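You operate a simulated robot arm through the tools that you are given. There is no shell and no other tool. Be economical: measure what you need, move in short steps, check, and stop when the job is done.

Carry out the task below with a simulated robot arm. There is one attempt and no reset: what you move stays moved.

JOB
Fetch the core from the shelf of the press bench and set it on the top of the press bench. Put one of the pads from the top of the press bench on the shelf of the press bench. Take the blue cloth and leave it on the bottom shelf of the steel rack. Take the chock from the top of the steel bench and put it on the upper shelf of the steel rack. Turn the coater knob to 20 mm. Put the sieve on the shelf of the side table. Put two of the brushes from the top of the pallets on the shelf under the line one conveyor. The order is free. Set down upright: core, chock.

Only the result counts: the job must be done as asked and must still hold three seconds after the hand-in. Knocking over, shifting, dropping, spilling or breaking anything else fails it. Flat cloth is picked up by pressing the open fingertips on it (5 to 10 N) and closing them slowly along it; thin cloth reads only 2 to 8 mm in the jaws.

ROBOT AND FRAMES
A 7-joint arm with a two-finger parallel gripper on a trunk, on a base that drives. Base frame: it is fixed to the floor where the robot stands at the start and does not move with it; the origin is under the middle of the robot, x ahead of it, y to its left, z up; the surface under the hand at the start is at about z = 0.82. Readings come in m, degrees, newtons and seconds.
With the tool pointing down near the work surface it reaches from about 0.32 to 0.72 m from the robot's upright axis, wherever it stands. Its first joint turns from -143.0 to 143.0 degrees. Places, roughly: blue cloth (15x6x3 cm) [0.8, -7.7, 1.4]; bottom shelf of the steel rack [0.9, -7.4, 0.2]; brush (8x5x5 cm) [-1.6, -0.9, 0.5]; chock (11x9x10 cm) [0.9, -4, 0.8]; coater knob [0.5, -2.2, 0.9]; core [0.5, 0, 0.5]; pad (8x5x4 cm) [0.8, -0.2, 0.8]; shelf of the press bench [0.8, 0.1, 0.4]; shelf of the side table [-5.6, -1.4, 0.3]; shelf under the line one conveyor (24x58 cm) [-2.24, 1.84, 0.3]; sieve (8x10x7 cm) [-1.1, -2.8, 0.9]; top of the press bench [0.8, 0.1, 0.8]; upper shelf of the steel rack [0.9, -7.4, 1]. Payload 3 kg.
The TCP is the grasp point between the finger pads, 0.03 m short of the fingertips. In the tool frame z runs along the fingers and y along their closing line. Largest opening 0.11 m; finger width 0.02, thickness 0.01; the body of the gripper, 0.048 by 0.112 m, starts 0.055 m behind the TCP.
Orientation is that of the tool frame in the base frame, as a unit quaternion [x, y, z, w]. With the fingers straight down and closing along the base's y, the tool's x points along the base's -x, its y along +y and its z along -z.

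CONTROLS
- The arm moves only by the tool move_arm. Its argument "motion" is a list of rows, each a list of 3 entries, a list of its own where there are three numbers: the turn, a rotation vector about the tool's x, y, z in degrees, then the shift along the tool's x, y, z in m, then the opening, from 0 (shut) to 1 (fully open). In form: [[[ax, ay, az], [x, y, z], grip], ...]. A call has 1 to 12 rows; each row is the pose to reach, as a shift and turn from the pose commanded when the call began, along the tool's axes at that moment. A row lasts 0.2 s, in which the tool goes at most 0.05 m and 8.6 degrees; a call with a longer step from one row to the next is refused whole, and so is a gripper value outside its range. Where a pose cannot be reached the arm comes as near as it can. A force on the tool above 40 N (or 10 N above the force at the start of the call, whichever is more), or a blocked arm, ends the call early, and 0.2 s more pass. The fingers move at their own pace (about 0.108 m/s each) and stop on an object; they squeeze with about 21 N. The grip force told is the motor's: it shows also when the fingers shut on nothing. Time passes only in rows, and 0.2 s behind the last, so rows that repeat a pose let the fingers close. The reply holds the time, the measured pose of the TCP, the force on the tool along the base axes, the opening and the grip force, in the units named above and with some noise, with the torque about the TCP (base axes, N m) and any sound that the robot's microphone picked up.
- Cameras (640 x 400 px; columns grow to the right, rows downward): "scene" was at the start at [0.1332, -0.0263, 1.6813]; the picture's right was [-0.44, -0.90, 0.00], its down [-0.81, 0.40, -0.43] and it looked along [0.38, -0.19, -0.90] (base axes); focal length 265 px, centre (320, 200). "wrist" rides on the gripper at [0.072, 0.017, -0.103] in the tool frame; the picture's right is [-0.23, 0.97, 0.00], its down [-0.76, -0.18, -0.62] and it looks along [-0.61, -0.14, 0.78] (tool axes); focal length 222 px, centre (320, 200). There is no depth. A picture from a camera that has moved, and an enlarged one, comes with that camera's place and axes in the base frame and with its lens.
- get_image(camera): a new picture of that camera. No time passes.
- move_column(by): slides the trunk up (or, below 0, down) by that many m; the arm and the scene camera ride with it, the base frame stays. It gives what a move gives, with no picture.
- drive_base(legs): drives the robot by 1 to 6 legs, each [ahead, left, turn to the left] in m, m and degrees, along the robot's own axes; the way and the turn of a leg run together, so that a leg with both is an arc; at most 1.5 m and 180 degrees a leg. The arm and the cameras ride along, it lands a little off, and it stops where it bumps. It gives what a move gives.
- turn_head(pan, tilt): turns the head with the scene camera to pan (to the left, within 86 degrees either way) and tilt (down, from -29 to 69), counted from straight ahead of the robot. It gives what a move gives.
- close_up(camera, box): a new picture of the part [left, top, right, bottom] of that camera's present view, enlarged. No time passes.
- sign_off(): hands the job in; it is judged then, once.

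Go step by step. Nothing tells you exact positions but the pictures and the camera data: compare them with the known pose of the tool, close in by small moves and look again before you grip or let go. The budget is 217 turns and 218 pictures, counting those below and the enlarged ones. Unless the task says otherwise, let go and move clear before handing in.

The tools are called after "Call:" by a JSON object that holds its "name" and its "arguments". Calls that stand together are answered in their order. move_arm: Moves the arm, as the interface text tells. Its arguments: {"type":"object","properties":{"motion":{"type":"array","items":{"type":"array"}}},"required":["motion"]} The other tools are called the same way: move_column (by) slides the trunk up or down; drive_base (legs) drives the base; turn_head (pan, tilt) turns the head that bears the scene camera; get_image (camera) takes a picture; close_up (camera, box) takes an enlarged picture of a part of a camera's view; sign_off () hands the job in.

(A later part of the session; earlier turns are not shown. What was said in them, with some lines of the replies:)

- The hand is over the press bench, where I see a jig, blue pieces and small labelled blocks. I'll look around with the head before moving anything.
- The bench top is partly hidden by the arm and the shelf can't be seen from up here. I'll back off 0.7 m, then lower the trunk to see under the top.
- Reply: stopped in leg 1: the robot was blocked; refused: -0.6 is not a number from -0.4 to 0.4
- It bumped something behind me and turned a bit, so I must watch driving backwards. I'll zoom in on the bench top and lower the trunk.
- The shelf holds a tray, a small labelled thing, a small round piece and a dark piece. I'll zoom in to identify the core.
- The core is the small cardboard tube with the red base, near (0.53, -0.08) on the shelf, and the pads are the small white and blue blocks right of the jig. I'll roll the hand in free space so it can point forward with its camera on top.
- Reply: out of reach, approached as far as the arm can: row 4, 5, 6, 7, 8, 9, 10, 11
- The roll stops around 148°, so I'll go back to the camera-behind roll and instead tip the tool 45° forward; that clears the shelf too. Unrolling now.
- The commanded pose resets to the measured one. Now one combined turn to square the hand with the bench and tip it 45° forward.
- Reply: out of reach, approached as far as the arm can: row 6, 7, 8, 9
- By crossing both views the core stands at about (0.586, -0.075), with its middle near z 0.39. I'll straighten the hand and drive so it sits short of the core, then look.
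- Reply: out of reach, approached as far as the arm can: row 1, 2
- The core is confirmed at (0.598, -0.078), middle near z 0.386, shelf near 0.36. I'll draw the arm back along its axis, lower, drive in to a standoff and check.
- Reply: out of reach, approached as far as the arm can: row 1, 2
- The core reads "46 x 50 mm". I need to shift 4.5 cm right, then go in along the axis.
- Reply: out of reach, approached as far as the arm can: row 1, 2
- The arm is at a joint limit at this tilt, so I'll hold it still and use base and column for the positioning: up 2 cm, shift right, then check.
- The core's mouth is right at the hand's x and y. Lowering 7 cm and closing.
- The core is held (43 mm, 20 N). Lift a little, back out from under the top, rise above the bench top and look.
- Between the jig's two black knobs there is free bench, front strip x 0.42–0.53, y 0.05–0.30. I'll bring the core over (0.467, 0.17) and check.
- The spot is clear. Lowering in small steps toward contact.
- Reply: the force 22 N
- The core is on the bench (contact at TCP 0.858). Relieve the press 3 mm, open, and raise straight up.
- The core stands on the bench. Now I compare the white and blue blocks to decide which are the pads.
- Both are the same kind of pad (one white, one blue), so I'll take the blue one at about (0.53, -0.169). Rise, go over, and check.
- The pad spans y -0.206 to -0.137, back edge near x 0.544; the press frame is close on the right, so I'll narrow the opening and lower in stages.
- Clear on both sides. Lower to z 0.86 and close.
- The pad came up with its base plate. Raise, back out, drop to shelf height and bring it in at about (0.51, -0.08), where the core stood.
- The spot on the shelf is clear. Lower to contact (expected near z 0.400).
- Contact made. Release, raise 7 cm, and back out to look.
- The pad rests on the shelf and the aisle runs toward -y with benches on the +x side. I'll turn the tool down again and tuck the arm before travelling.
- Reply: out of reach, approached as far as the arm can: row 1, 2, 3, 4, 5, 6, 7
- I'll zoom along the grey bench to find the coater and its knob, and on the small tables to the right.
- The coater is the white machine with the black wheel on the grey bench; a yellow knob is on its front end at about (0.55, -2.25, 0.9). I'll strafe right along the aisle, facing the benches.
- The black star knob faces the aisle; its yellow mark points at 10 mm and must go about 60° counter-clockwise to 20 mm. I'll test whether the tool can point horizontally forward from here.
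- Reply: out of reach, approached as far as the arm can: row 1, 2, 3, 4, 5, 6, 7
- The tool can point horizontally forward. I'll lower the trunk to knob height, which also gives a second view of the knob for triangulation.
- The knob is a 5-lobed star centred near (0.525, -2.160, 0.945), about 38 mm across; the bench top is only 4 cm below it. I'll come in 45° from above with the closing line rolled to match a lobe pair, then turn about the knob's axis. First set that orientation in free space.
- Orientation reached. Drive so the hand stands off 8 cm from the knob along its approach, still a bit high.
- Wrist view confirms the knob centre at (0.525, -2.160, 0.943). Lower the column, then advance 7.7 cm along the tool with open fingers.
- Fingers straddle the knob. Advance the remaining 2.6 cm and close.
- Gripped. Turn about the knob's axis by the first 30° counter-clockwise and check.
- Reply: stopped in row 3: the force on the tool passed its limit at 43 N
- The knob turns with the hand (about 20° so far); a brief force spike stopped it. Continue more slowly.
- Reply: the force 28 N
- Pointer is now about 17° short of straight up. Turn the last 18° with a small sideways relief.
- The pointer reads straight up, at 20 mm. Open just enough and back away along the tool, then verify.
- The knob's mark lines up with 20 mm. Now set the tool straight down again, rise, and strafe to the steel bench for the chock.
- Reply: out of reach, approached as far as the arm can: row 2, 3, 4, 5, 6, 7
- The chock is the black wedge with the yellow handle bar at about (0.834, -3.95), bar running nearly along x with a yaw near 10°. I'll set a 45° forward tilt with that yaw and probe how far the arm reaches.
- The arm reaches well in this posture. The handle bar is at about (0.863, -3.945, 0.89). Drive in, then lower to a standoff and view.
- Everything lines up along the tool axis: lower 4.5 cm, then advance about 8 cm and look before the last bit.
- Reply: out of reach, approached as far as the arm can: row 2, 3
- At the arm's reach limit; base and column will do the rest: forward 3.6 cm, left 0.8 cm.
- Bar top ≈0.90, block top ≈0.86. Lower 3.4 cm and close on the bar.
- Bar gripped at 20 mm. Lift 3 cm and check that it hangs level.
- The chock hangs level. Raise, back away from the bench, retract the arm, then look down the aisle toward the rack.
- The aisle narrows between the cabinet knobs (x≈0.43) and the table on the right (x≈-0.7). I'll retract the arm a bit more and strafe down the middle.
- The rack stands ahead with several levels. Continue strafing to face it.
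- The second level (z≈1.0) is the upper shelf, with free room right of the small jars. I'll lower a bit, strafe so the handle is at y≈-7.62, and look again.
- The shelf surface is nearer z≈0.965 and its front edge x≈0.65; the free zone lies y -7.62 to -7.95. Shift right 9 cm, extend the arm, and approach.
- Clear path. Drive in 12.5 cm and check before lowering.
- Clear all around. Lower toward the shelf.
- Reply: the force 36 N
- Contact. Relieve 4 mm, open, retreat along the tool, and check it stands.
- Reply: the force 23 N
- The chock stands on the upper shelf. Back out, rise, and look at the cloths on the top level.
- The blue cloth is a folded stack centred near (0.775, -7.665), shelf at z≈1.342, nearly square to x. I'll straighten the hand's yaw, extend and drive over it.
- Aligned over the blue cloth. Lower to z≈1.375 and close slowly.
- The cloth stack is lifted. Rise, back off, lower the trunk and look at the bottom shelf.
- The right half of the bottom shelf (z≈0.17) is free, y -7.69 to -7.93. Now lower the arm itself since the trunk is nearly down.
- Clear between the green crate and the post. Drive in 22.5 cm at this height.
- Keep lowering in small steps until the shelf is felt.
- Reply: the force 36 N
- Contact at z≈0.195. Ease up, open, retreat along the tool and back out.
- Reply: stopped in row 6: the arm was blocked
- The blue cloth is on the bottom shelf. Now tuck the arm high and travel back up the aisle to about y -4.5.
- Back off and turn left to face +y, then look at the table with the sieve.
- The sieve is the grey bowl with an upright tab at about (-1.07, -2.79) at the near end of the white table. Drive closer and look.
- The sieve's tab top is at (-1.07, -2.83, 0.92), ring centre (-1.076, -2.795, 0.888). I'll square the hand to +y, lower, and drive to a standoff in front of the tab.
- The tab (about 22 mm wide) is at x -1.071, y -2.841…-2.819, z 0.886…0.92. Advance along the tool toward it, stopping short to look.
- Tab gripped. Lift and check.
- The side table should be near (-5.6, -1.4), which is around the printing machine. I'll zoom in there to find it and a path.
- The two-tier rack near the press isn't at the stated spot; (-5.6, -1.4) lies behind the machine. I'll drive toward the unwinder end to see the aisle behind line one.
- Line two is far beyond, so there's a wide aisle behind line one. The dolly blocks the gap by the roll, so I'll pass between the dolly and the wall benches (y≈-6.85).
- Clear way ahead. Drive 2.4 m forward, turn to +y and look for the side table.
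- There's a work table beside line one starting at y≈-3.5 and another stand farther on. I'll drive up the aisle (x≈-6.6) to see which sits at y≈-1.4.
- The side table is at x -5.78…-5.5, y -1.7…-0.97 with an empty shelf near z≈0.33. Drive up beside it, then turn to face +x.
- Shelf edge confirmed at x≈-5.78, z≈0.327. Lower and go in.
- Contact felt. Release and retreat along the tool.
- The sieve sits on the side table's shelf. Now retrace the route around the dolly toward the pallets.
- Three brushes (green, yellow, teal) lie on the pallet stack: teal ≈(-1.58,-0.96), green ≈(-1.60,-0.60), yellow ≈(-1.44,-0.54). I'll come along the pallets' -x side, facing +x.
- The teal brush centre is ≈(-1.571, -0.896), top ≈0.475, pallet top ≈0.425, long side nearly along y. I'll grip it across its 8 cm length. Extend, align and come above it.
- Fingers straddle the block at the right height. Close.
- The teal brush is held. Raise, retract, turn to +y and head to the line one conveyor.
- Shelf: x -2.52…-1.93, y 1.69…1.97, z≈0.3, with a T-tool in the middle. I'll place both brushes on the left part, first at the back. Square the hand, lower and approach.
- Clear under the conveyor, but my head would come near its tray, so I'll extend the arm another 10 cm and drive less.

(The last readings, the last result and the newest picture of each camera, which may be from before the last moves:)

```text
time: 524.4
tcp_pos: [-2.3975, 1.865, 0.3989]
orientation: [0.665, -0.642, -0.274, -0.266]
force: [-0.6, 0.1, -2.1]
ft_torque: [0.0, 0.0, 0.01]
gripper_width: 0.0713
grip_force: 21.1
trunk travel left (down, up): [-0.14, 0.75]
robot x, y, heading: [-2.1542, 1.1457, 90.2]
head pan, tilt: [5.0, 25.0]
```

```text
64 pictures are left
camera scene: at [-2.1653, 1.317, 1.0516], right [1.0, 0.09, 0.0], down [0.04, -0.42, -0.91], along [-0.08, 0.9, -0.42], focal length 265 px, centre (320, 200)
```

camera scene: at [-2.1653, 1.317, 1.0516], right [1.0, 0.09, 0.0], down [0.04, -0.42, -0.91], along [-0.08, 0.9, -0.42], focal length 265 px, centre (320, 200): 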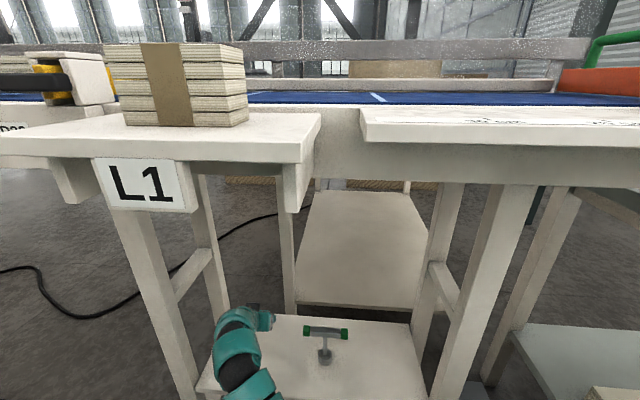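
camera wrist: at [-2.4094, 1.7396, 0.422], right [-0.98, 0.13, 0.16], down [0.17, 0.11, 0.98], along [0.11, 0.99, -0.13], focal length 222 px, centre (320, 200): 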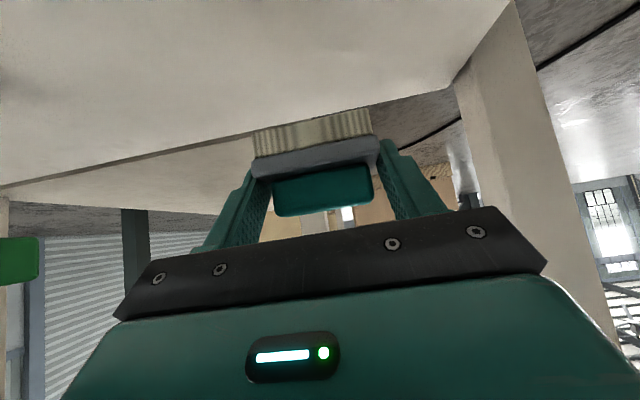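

The brush is over the shelf with room behind. Lower to contact.

Call:
{"name": "move_column", "arguments": {"by": -0.055}}

Call:
{"name": "move_column", "arguments": {"by": -0.007}}

Call:
{"name": "move_column", "arguments": {"by": -0.005}}

Call:
{"name": "get_image", "arguments": {"camera": "wrist"}}

```text
time: 525.3
tcp_pos: [-2.3977, 1.8646, 0.3447]
orientation: [0.664, -0.642, -0.274, -0.266]
force: [0.5, -0.1, -1.2]
ft_torque: [-0.02, -0.01, -0.01]
gripper_width: 0.0713
grip_force: 21.5
trunk travel left (down, up): [-0.085, 0.805]
robot x, y, heading: [-2.1554, 1.1428, 90.4]
head pan, tilt: [5.0, 25.0]
```

```text
time: 525.9
tcp_pos: [-2.3978, 1.864, 0.3396]
orientation: [0.665, -0.642, -0.274, -0.266]
force: [-0.8, 1.3, 0.8]
ft_torque: [0.09, -0.11, 0.03]
gripper_width: 0.0711
grip_force: 21.4
trunk travel left (down, up): [-0.078, 0.812]
robot x, y, heading: [-2.1574, 1.1429, 90.3]
head pan, tilt: [5.0, 25.0]
```

```text
time: 526.4
tcp_pos: [-2.3967, 1.8635, 0.3376]
orientation: [0.663, -0.642, -0.277, -0.267]
force: [-0.6, 0.3, 22.4]
ft_torque: [0.28, -0.06, 0.0]
gripper_width: 0.0713
grip_force: 21.0
trunk travel left (down, up): [-0.073, 0.817]
robot x, y, heading: [-2.1557, 1.1439, 90.3]
head pan, tilt: [5.0, 25.0]
```

```text
63 pictures are left
camera wrist: at [-2.4095, 1.7401, 0.3587], right [-0.98, 0.13, 0.16], down [0.18, 0.1, 0.98], along [0.11, 0.99, -0.12], focal length 222 px, centre (320, 200)
```

wrist: 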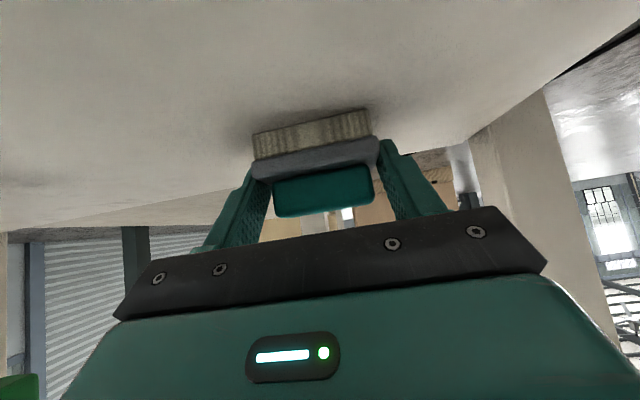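

Contact. Ease up, release, retreat along the tool and back out.

Call:
{"name": "move_column", "arguments": {"by": 0.003}}

Call:
{"name": "move_arm", "arguments": {"motion": [[[0, 0, 0], [0, 0, 0], 0.75], [[0, 0, 0], [0, 0, 0], 0.85], [[0, 0, 0], [0, 0, 0], 0.85], [[0, 0, 0], [0, 0, -0.03], 0.85], [[0, 0, 0], [0, 0, -0.07], 0.85]]}}

Call:
{"name": "get_image", "arguments": {"camera": "wrist"}}

Call:
{"name": "drive_base", "arguments": {"legs": [[-0.5, 0, 0]]}}

Call:
{"name": "get_image", "arguments": {"camera": "scene"}}

```text
time: 526.9
tcp_pos: [-2.3969, 1.8648, 0.3377]
orientation: [0.664, -0.643, -0.274, -0.267]
force: [-0.6, 4.1, 17.4]
ft_torque: [0.6, 0.27, -0.01]
gripper_width: 0.0714
grip_force: 20.8
trunk travel left (down, up): [-0.076, 0.814]
robot x, y, heading: [-2.1524, 1.1445, 90.0]
head pan, tilt: [5.0, 25.0]
```

```text
time: 528.1
tcp_pos: [-2.395, 1.8129, 0.3843]
orientation: [0.664, -0.643, -0.273, -0.267]
force: [-0.3, 0.1, -0.7]
ft_torque: [-0.01, -0.06, 0.0]
gripper_width: 0.0937
grip_force: 0.0
trunk travel left (down, up): [-0.076, 0.814]
robot x, y, heading: [-2.1514, 1.1397, 90.2]
head pan, tilt: [5.0, 25.0]
```

```text
62 pictures are left
camera wrist: at [-2.4079, 1.6883, 0.4053], right [-0.98, 0.13, 0.16], down [0.17, 0.11, 0.98], along [0.11, 0.99, -0.13], focal length 222 px, centre (320, 200)
```

wrist: 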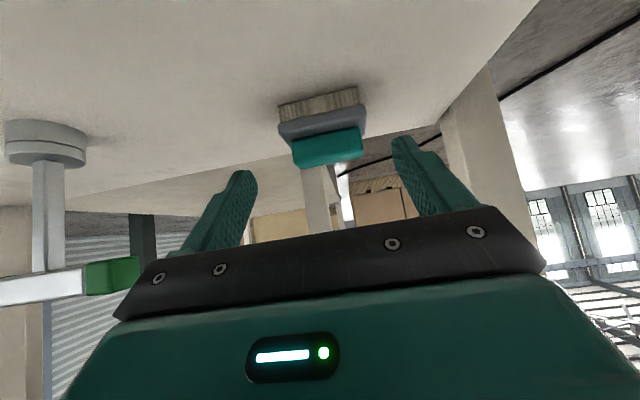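

```text
time: 531.1
tcp_pos: [-2.3864, 1.3108, 0.3834]
orientation: [0.659, -0.649, -0.27, -0.268]
force: [-0.1, 0.5, -0.5]
ft_torque: [0.01, -0.05, 0.01]
gripper_width: 0.0933
grip_force: 0.1
trunk travel left (down, up): [-0.076, 0.814]
robot x, y, heading: [-2.1581, 0.6394, 89.2]
head pan, tilt: [5.0, 25.0]
```

```text
61 pictures are left
camera scene: at [-2.1645, 0.8103, 0.9876], right [1.0, 0.07, 0.0], down [0.03, -0.42, -0.91], along [-0.07, 0.9, -0.42], focal length 265 px, centre (320, 200)
```

scene: 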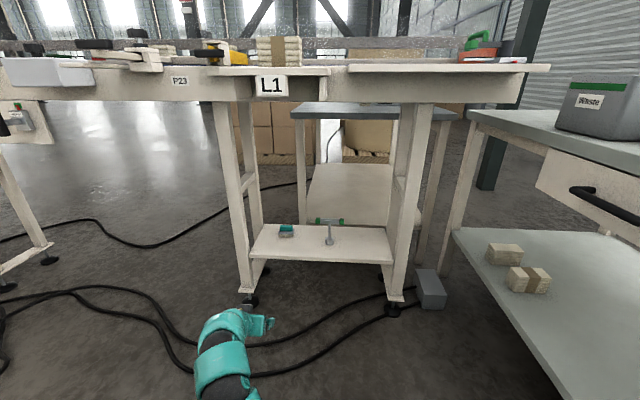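

The teal brush is on the shelf. Go back for the green brush at ≈(-1.595, -0.536).

Call:
{"name": "move_column", "arguments": {"by": 0.4}}

Call:
{"name": "drive_base", "arguments": {"legs": [[-0.7, 0.05, 0.8], [-0.7, 0.05, 0], [0, 0, -90]]}}

Call:
{"name": "turn_head", "arguments": {"pan": 15, "tilt": 50}}

Call:
{"name": "get_image", "arguments": {"camera": "scene"}}

Call:
{"name": "get_image", "arguments": {"camera": "wrist"}}

```text
time: 534.9
tcp_pos: [-2.3874, 1.3101, 0.7824]
orientation: [0.658, -0.648, -0.272, -0.269]
force: [-0.1, -0.3, -0.4]
ft_torque: [0.0, 0.03, 0.01]
gripper_width: 0.0935
grip_force: 0.1
trunk travel left (down, up): [-0.476, 0.414]
robot x, y, heading: [-2.158, 0.6372, 89.3]
head pan, tilt: [5.0, 25.0]
```

```text
time: 546.0
tcp_pos: [-1.6085, -0.5084, 0.7825]
orientation: [-0.023, 0.924, 0.008, 0.382]
force: [-1.0, 0.1, 0.0]
ft_torque: [0.0, 0.01, -0.03]
gripper_width: 0.0937
grip_force: 0.0
trunk travel left (down, up): [-0.476, 0.414]
robot x, y, heading: [-2.2693, -0.7622, 1.1]
head pan, tilt: [5.0, 25.0]
```

```text
time: 546.9
tcp_pos: [-1.6078, -0.5092, 0.7833]
orientation: [-0.023, 0.924, 0.008, 0.382]
force: [0.6, -0.1, 0.0]
ft_torque: [-0.01, 0.02, -0.01]
gripper_width: 0.0937
grip_force: 0.0
trunk travel left (down, up): [-0.476, 0.414]
robot x, y, heading: [-2.2712, -0.7623, 1.5]
head pan, tilt: [15.0, 50.0]
```

```text
60 pictures are left
camera scene: at [-2.1196, -0.7382, 1.3502], right [0.28, -0.96, 0.0], down [-0.73, -0.21, -0.64], along [0.62, 0.18, -0.77], focal length 265 px, centre (320, 200)
```

scene: 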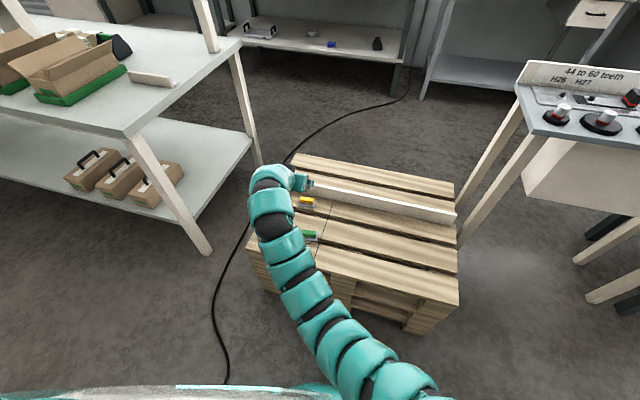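

```text
59 pictures are left
camera wrist: at [-1.7321, -0.4978, 0.8051], right [0.11, 0.98, 0.16], down [0.11, -0.17, 0.98], along [0.99, -0.09, -0.13], focal length 222 px, centre (320, 200)
```

wrist: 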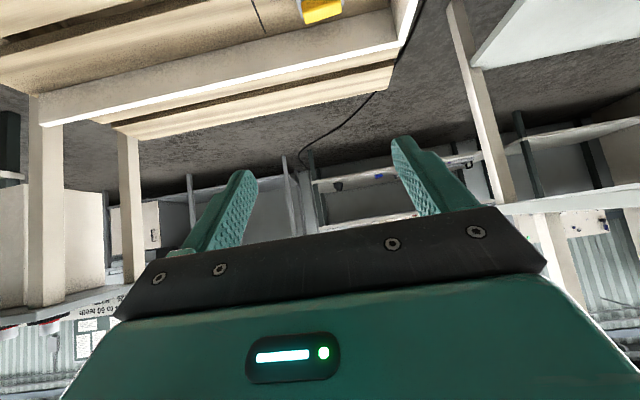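

Call:
{"name": "close_up", "arguments": {"camera": "scene", "box": [260, 180, 360, 260]}}

```text
5.00 times, centred on (310, 220) of scene
camera zoom: at [-2.1196, -0.7382, 1.3502], right [0.28, -0.96, 0.0], down [-0.73, -0.21, -0.64], along [0.62, 0.18, -0.77], focal length 1327 px, centre (370, 100)
```

zoom: 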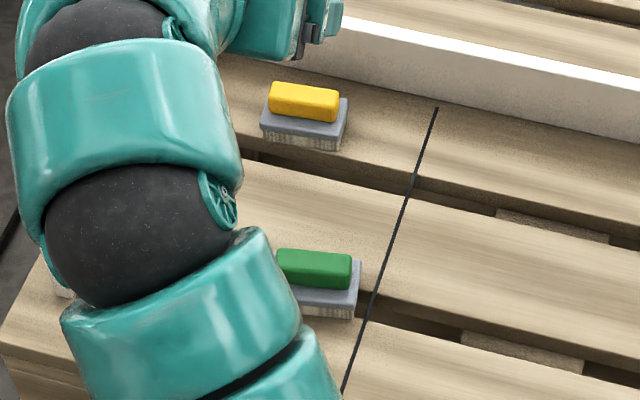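

Green brush centre ≈(-1.589, -0.538), yaw about +10°. Align and lower above it.

Call:
{"name": "move_arm", "arguments": {"motion": [[[-4.9, 0, -4.9], [0, -0.029, 0], 1], [[-4.9, 0, -4.9], [0, -0.029, 0], 1]]}}

Call:
{"name": "move_column", "arguments": {"by": -0.2}}

Call:
{"name": "get_image", "arguments": {"camera": "wrist"}}

```text
time: 547.5
tcp_pos: [-1.6067, -0.5374, 0.7832]
orientation: [-0.079, 0.921, 0.032, 0.381]
force: [0.8, 0.2, 0.4]
ft_torque: [0.02, 0.01, -0.01]
gripper_width: 0.1099
grip_force: 0.1
trunk travel left (down, up): [-0.476, 0.414]
robot x, y, heading: [-2.2743, -0.7626, 1.1]
head pan, tilt: [15.0, 50.0]
```

```text
time: 549.6
tcp_pos: [-1.6063, -0.5367, 0.5823]
orientation: [-0.079, 0.921, 0.031, 0.381]
force: [0.7, -0.3, 0.1]
ft_torque: [-0.03, 0.0, 0.01]
gripper_width: 0.1098
grip_force: 0.0
trunk travel left (down, up): [-0.276, 0.614]
robot x, y, heading: [-2.2765, -0.7631, 1.3]
head pan, tilt: [15.0, 50.0]
```

```text
57 pictures are left
camera wrist: at [-1.7307, -0.5417, 0.6054], right [-0.01, 0.99, 0.16], down [0.13, -0.16, 0.98], along [0.99, 0.03, -0.13], focal length 222 px, centre (320, 200)
```

wrist: 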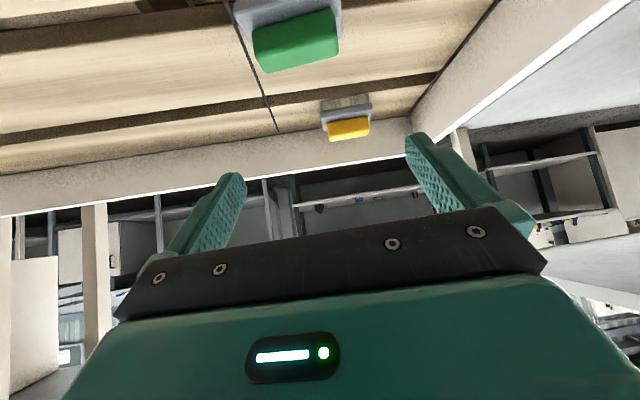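

Call:
{"name": "move_column", "arguments": {"by": -0.108}}

Call:
{"name": "get_image", "arguments": {"camera": "wrist"}}

```text
time: 551.0
tcp_pos: [-1.6063, -0.5374, 0.4748]
orientation: [-0.08, 0.921, 0.033, 0.381]
force: [-0.8, 0.1, 0.0]
ft_torque: [-0.03, -0.04, 0.0]
gripper_width: 0.1102
grip_force: 0.1
trunk travel left (down, up): [-0.168, 0.722]
robot x, y, heading: [-2.2712, -0.7614, 1.3]
head pan, tilt: [15.0, 50.0]
```

```text
56 pictures are left
camera wrist: at [-1.7307, -0.5417, 0.4975], right [-0.01, 0.99, 0.16], down [0.13, -0.16, 0.98], along [0.99, 0.03, -0.13], focal length 222 px, centre (320, 200)
```

wrist: 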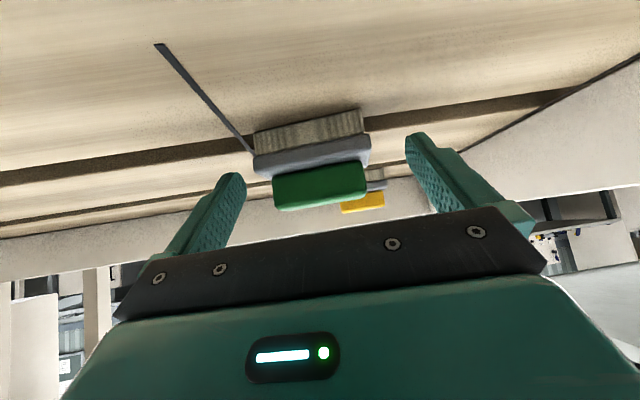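

Call:
{"name": "move_column", "arguments": {"by": -0.004}}

Call:
{"name": "move_arm", "arguments": {"motion": [[[0, 0, 0], [0, -0.003, 0], 0.85], [[0, 0, 0], [0, -0.003, 0], 0.75], [[0, 0, 0], [0, -0.003, 0], 0.65], [[0, 0, 0], [0, -0.003, 0], 0.55], [[0, 0, 0], [0, -0.003, 0], 0.55]]}}

Call:
{"name": "move_column", "arguments": {"by": 0.03}}

Call:
{"name": "get_image", "arguments": {"camera": "wrist"}}

```text
time: 551.6
tcp_pos: [-1.6064, -0.5376, 0.4709]
orientation: [-0.079, 0.921, 0.032, 0.38]
force: [0.0, -0.4, 0.4]
ft_torque: [-0.01, 0.02, 0.02]
gripper_width: 0.1098
grip_force: 0.2
trunk travel left (down, up): [-0.164, 0.726]
robot x, y, heading: [-2.2723, -0.7619, 1.5]
head pan, tilt: [15.0, 50.0]
```

```text
time: 552.8
tcp_pos: [-1.6046, -0.5407, 0.4706]
orientation: [-0.079, 0.921, 0.031, 0.38]
force: [0.2, -0.8, 1.3]
ft_torque: [0.0, -0.03, -0.02]
gripper_width: 0.0713
grip_force: 20.9
trunk travel left (down, up): [-0.164, 0.726]
robot x, y, heading: [-2.2662, -0.7616, 1.3]
head pan, tilt: [15.0, 50.0]
```

```text
time: 553.5
tcp_pos: [-1.6066, -0.5404, 0.5006]
orientation: [-0.08, 0.921, 0.032, 0.38]
force: [-0.2, 1.2, -1.0]
ft_torque: [-0.03, 0.01, 0.01]
gripper_width: 0.0714
grip_force: 21.0
trunk travel left (down, up): [-0.194, 0.696]
robot x, y, heading: [-2.27, -0.7627, 1.1]
head pan, tilt: [15.0, 50.0]
```

```text
55 pictures are left
camera wrist: at [-1.7298, -0.5449, 0.523], right [-0.01, 0.99, 0.16], down [0.13, -0.16, 0.98], along [0.99, 0.03, -0.13], focal length 222 px, centre (320, 200)
```

wrist: 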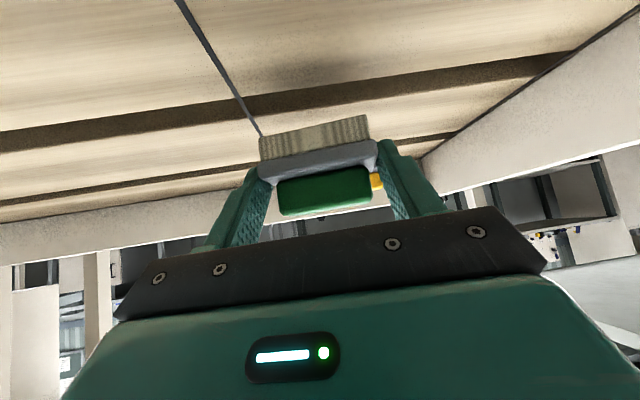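

Green brush held. Raise, turn to +y, and go to the conveyor.

Call:
{"name": "move_column", "arguments": {"by": 0.35}}

Call:
{"name": "drive_base", "arguments": {"legs": [[0, 0, 88.8], [0.65, -0.04, 0], [0.65, -0.04, 0]]}}

Call:
{"name": "move_arm", "arguments": {"motion": [[[3.5, 0, 3.5], [0, 0, 0], 0.55], [[7, 0, 7], [0, 0, 0], 0.55], [[7, 0, 7], [0, 0, 0], 0.55]]}}

Call:
{"name": "move_column", "arguments": {"by": -0.4}}

Call:
{"name": "move_column", "arguments": {"by": -0.05}}

Call:
{"name": "turn_head", "arguments": {"pan": 5, "tilt": 30}}

Call:
{"name": "get_image", "arguments": {"camera": "scene"}}

```text
time: 557.0
tcp_pos: [-1.6049, -0.5386, 0.8508]
orientation: [-0.078, 0.921, 0.031, 0.381]
force: [-0.6, 1.0, -0.8]
ft_torque: [0.01, 0.01, -0.02]
gripper_width: 0.0715
grip_force: 21.0
trunk travel left (down, up): [-0.544, 0.346]
robot x, y, heading: [-2.2738, -0.7604, 1.4]
head pan, tilt: [15.0, 50.0]
```

```text
time: 567.5
tcp_pos: [-2.4213, 1.1917, 0.8517]
orientation: [0.702, -0.601, -0.289, -0.25]
force: [0.1, 0.5, -1.0]
ft_torque: [-0.04, 0.02, 0.02]
gripper_width: 0.0713
grip_force: 21.5
trunk travel left (down, up): [-0.544, 0.346]
robot x, y, heading: [-2.2116, 0.5221, 90.3]
head pan, tilt: [15.0, 50.0]
```

```text
time: 568.3
tcp_pos: [-2.4191, 1.1925, 0.852]
orientation: [-0.648, 0.659, 0.266, 0.273]
force: [-0.1, 0.5, -0.5]
ft_torque: [-0.02, 0.03, 0.01]
gripper_width: 0.0711
grip_force: 21.0
trunk travel left (down, up): [-0.544, 0.346]
robot x, y, heading: [-2.209, 0.5217, 90.5]
head pan, tilt: [15.0, 50.0]
```

```text
time: 572.2
tcp_pos: [-2.4198, 1.1916, 0.4507]
orientation: [-0.649, 0.659, 0.267, 0.273]
force: [0.3, -1.1, -1.5]
ft_torque: [0.03, -0.01, 0.0]
gripper_width: 0.0711
grip_force: 21.6
trunk travel left (down, up): [-0.144, 0.746]
robot x, y, heading: [-2.2105, 0.5234, 90.3]
head pan, tilt: [15.0, 50.0]
```

```text
time: 573.1
tcp_pos: [-2.4207, 1.1909, 0.4019]
orientation: [-0.648, 0.659, 0.267, 0.274]
force: [0.1, 0.1, -0.6]
ft_torque: [-0.04, 0.0, 0.02]
gripper_width: 0.0711
grip_force: 20.7
trunk travel left (down, up): [-0.094, 0.796]
robot x, y, heading: [-2.2091, 0.52, 90.4]
head pan, tilt: [15.0, 50.0]
```

```text
time: 573.9
tcp_pos: [-2.4199, 1.1919, 0.4013]
orientation: [-0.648, 0.659, 0.267, 0.273]
force: [0.2, 0.4, -1.5]
ft_torque: [0.01, 0.03, 0.01]
gripper_width: 0.0713
grip_force: 20.4
trunk travel left (down, up): [-0.094, 0.796]
robot x, y, heading: [-2.2088, 0.5205, 90.5]
head pan, tilt: [5.0, 30.0]
```

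```text
54 pictures are left
camera scene: at [-2.2206, 0.6927, 0.9975], right [1.0, 0.09, 0.0], down [0.05, -0.5, -0.87], along [-0.08, 0.86, -0.5], focal length 265 px, centre (320, 200)
```

scene: 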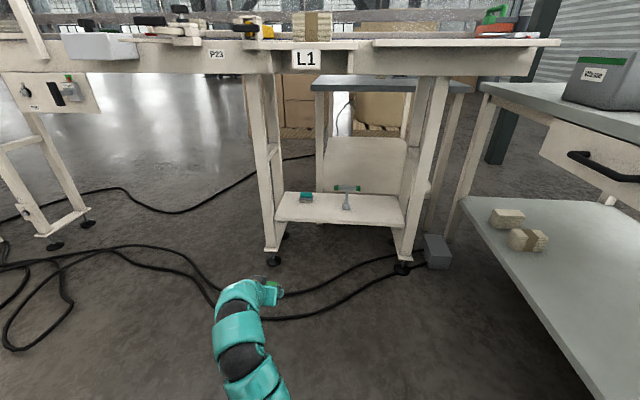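

Call:
{"name": "drive_base", "arguments": {"legs": [[0.4, -0.02, 0]]}}

Call:
{"name": "get_image", "arguments": {"camera": "wrist"}}

```text
time: 576.4
tcp_pos: [-2.407, 1.5899, 0.401]
orientation: [-0.649, 0.658, 0.267, 0.273]
force: [-0.4, -0.1, 0.4]
ft_torque: [0.0, -0.01, 0.01]
gripper_width: 0.0715
grip_force: 20.6
trunk travel left (down, up): [-0.094, 0.796]
robot x, y, heading: [-2.1931, 0.92, 90.8]
head pan, tilt: [5.0, 30.0]
```

```text
53 pictures are left
camera wrist: at [-2.4239, 1.4654, 0.423], right [-0.97, 0.17, 0.16], down [0.18, 0.1, 0.98], along [0.16, 0.98, -0.13], focal length 222 px, centre (320, 200)
```

wrist: 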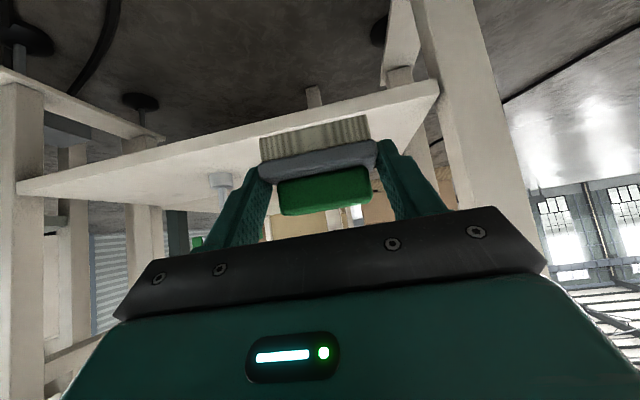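

Call:
{"name": "drive_base", "arguments": {"legs": [[0.155, 0, 0]]}}

Call:
{"name": "move_column", "arguments": {"by": -0.055}}

Call:
{"name": "get_image", "arguments": {"camera": "wrist"}}

Call:
{"name": "get_image", "arguments": {"camera": "scene"}}

```text
time: 577.8
tcp_pos: [-2.408, 1.7433, 0.4017]
orientation: [-0.65, 0.657, 0.268, 0.272]
force: [0.7, 0.7, -0.8]
ft_torque: [0.0, 0.02, -0.01]
gripper_width: 0.0711
grip_force: 21.0
trunk travel left (down, up): [-0.094, 0.796]
robot x, y, heading: [-2.1937, 1.0731, 90.9]
head pan, tilt: [5.0, 30.0]
```

```text
time: 578.8
tcp_pos: [-2.407, 1.7431, 0.3583]
orientation: [-0.646, 0.659, 0.272, 0.274]
force: [0.1, -0.6, -0.6]
ft_torque: [-0.06, 0.0, 0.0]
gripper_width: 0.0714
grip_force: 20.6
trunk travel left (down, up): [-0.039, 0.851]
robot x, y, heading: [-2.1948, 1.0738, 90.6]
head pan, tilt: [5.0, 30.0]
```

```text
52 pictures are left
camera wrist: at [-2.4251, 1.6196, 0.3797], right [-0.97, 0.17, 0.17], down [0.18, 0.09, 0.98], along [0.16, 0.98, -0.12], focal length 222 px, centre (320, 200)
```

wrist: 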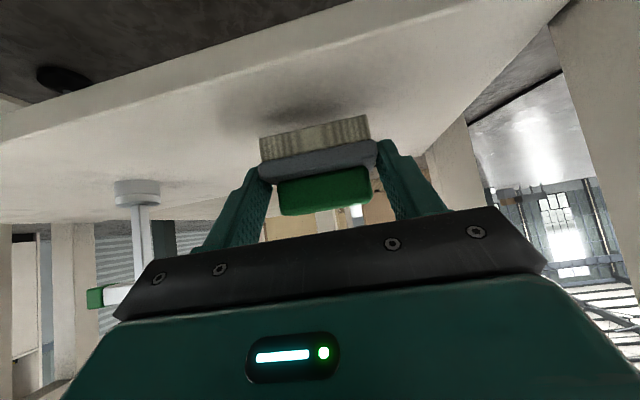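

```text
51 pictures are left
camera scene: at [-2.2042, 1.2402, 0.9485], right [1.0, 0.1, 0.0], down [0.05, -0.49, -0.87], along [-0.09, 0.86, -0.5], focal length 265 px, centre (320, 200)
```

scene: 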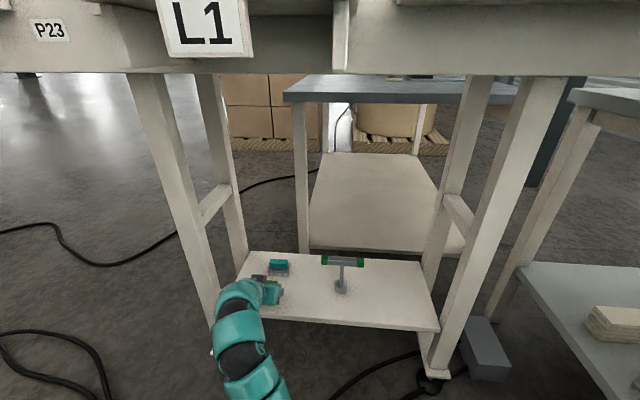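

The hand lowered less than the column, so an arm link is probably touching something low. I'll raise the column 3 cm and lower with the arm instead.

Call:
{"name": "move_column", "arguments": {"by": 0.035}}

Call:
{"name": "get_image", "arguments": {"camera": "scene"}}

```text
time: 579.5
tcp_pos: [-2.4079, 1.7416, 0.3791]
orientation: [-0.65, 0.656, 0.268, 0.272]
force: [-0.2, -0.1, -0.2]
ft_torque: [-0.02, -0.01, 0.02]
gripper_width: 0.0712
grip_force: 20.6
trunk travel left (down, up): [-0.074, 0.816]
robot x, y, heading: [-2.1956, 1.0735, 90.7]
head pan, tilt: [5.0, 30.0]
```

```text
50 pictures are left
camera scene: at [-2.2063, 1.2447, 0.9768], right [1.0, 0.1, 0.0], down [0.05, -0.5, -0.87], along [-0.08, 0.86, -0.5], focal length 265 px, centre (320, 200)
```

scene: 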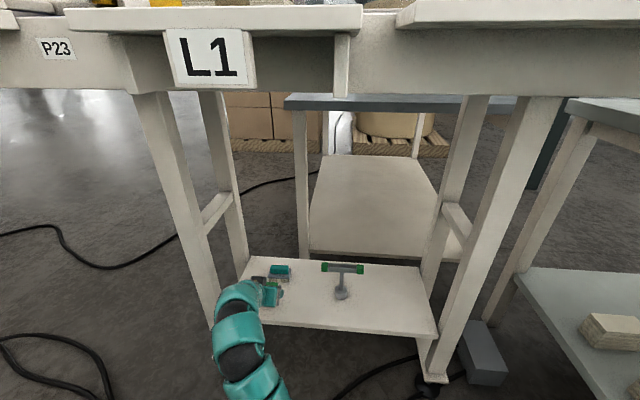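

Call:
{"name": "move_arm", "arguments": {"motion": [[[0, 0, 0], [0.007, 0, 0.007], 0.55], [[0, 0, 0], [0.014, 0, 0.014], 0.55], [[0, 0, 0], [0.021, 0, 0.021], 0.55], [[0, 0, 0], [0.024, 0, 0.024], 0.55]]}}

```text
time: 580.5
tcp_pos: [-2.4084, 1.7418, 0.3476]
orientation: [-0.649, 0.657, 0.268, 0.273]
force: [0.5, 0.6, 0.2]
ft_torque: [-0.03, 0.0, -0.04]
gripper_width: 0.0712
grip_force: 21.1
trunk travel left (down, up): [-0.074, 0.816]
robot x, y, heading: [-2.1935, 1.0726, 90.5]
head pan, tilt: [5.0, 30.0]
```

Works. Continue down to contact (expected near 0.337).

Call:
{"name": "move_arm", "arguments": {"motion": [[[0, 0, 0], [0.003, 0, 0.003], 0.55], [[0, 0, 0], [0.005, 0, 0.005], 0.55]]}}

Call:
{"name": "move_arm", "arguments": {"motion": [[[0, 0, 0], [0.002, 0, 0.002], 0.55], [[0, 0, 0], [0.003, 0, 0.003], 0.55]]}}

Call:
{"name": "get_image", "arguments": {"camera": "wrist"}}

```text
time: 581.1
tcp_pos: [-2.4077, 1.7417, 0.34]
orientation: [-0.649, 0.658, 0.267, 0.273]
force: [-0.2, 0.0, -1.0]
ft_torque: [0.02, 0.01, 0.01]
gripper_width: 0.0713
grip_force: 20.9
trunk travel left (down, up): [-0.074, 0.816]
robot x, y, heading: [-2.1963, 1.0719, 90.4]
head pan, tilt: [5.0, 30.0]
```

```text
time: 581.7
tcp_pos: [-2.4073, 1.7425, 0.3392]
orientation: [-0.648, 0.657, 0.27, 0.274]
force: [-0.1, -3.1, 16.7]
ft_torque: [-0.14, -0.15, 0.02]
gripper_width: 0.0713
grip_force: 21.5
trunk travel left (down, up): [-0.074, 0.816]
robot x, y, heading: [-2.1922, 1.0738, 90.7]
head pan, tilt: [5.0, 30.0]
```

```text
49 pictures are left
camera wrist: at [-2.4258, 1.6193, 0.3607], right [-0.97, 0.17, 0.16], down [0.18, 0.09, 0.98], along [0.15, 0.98, -0.12], focal length 222 px, centre (320, 200)
```

wrist: 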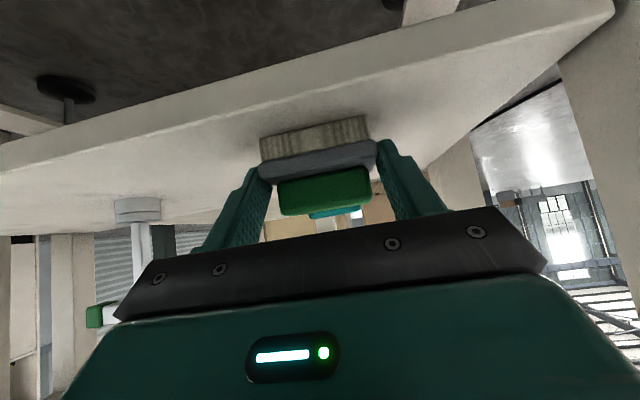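

Brush is resting on the shelf. Release, retreat, back out and check.

Call:
{"name": "move_arm", "arguments": {"motion": [[[0, 0, 0], [-0.001, 0, -0.001], 0.65], [[0, 0, 0], [-0.001, 0, -0.001], 0.8], [[0, 0, 0], [-0.001, 0, -0.001], 0.85], [[0, 0, 0], [-0.001, 0, -0.03], 0.85], [[0, 0, 0], [-0.001, 0, -0.07], 0.85]]}}

Call:
{"name": "drive_base", "arguments": {"legs": [[-0.5, 0, 0]]}}

Call:
{"name": "get_image", "arguments": {"camera": "scene"}}

Call:
{"name": "close_up", "arguments": {"camera": "scene", "box": [240, 160, 440, 290]}}

```text
time: 582.9
tcp_pos: [-2.4014, 1.7008, 0.3906]
orientation: [-0.643, 0.663, 0.268, 0.275]
force: [0.8, 0.5, 0.1]
ft_torque: [0.0, -0.01, 0.0]
gripper_width: 0.0933
grip_force: 0.0
trunk travel left (down, up): [-0.074, 0.816]
robot x, y, heading: [-2.1957, 1.075, 90.5]
head pan, tilt: [5.0, 30.0]
```

```text
time: 585.9
tcp_pos: [-2.39, 1.2133, 0.3831]
orientation: [-0.64, 0.666, 0.263, 0.278]
force: [0.4, -0.1, 0.1]
ft_torque: [0.0, -0.04, -0.01]
gripper_width: 0.094
grip_force: 0.0
trunk travel left (down, up): [-0.074, 0.816]
robot x, y, heading: [-2.186, 0.583, 90.7]
head pan, tilt: [5.0, 30.0]
```

```text
48 pictures are left
camera scene: at [-2.1962, 0.7578, 0.9766], right [0.99, 0.1, -0.01], down [0.05, -0.5, -0.86], along [-0.09, 0.86, -0.51], focal length 265 px, centre (320, 200)
```

scene: 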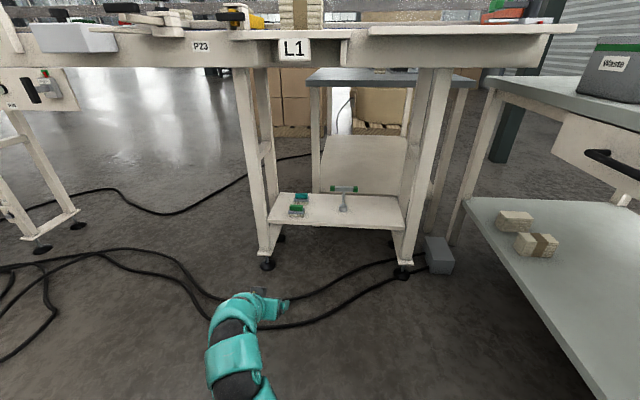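

```text
3.08 times, centred on (340, 225) of scene
camera zoom: at [-2.1962, 0.7578, 0.9766], right [0.99, 0.1, -0.01], down [0.05, -0.5, -0.86], along [-0.09, 0.86, -0.51], focal length 817 px, centre (258, 123)
```

zoom: 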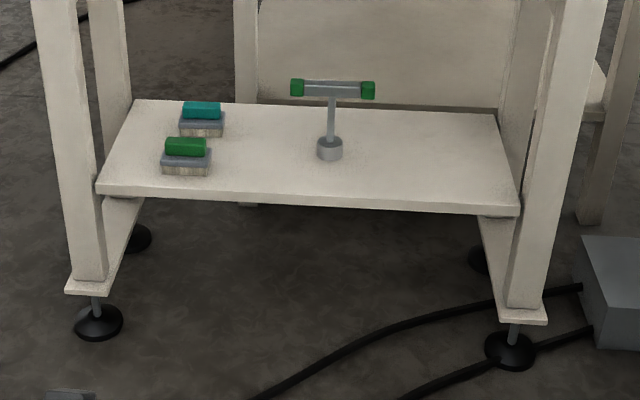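

All seven parts are where the job asks, and each one was seen in place after the gripper let go, so I'm handing in.

Call:
{"name": "sign_off", "arguments": {}}

```text
The job is handed in.
```

I finished all seven parts of the job and handed it in. After each release I checked the camera and the item was where you asked, with the core and chock standing upright.

- **Core:** it stands on the top of the press bench.
- **Pad:** I moved the blue one to the shelf of the press bench.
- **Blue cloth:** it is on the bottom shelf of the steel rack.
- **Chock:** it stands on the upper shelf of the steel rack.
- **Coater knob:** it points to 20 mm.
- **Sieve:** it is on the shelf of the side table.
- **Brushes:** the teal and the green one are on the shelf under the line one conveyor; the yellow one stays on the pallets.

**Possible disturbance:** the base bumped something behind it on its first reverse move. The arm was also briefly blocked once while backing out of the steel rack. I saw nothing moved in later pictures, but I did not check either spot specifically.
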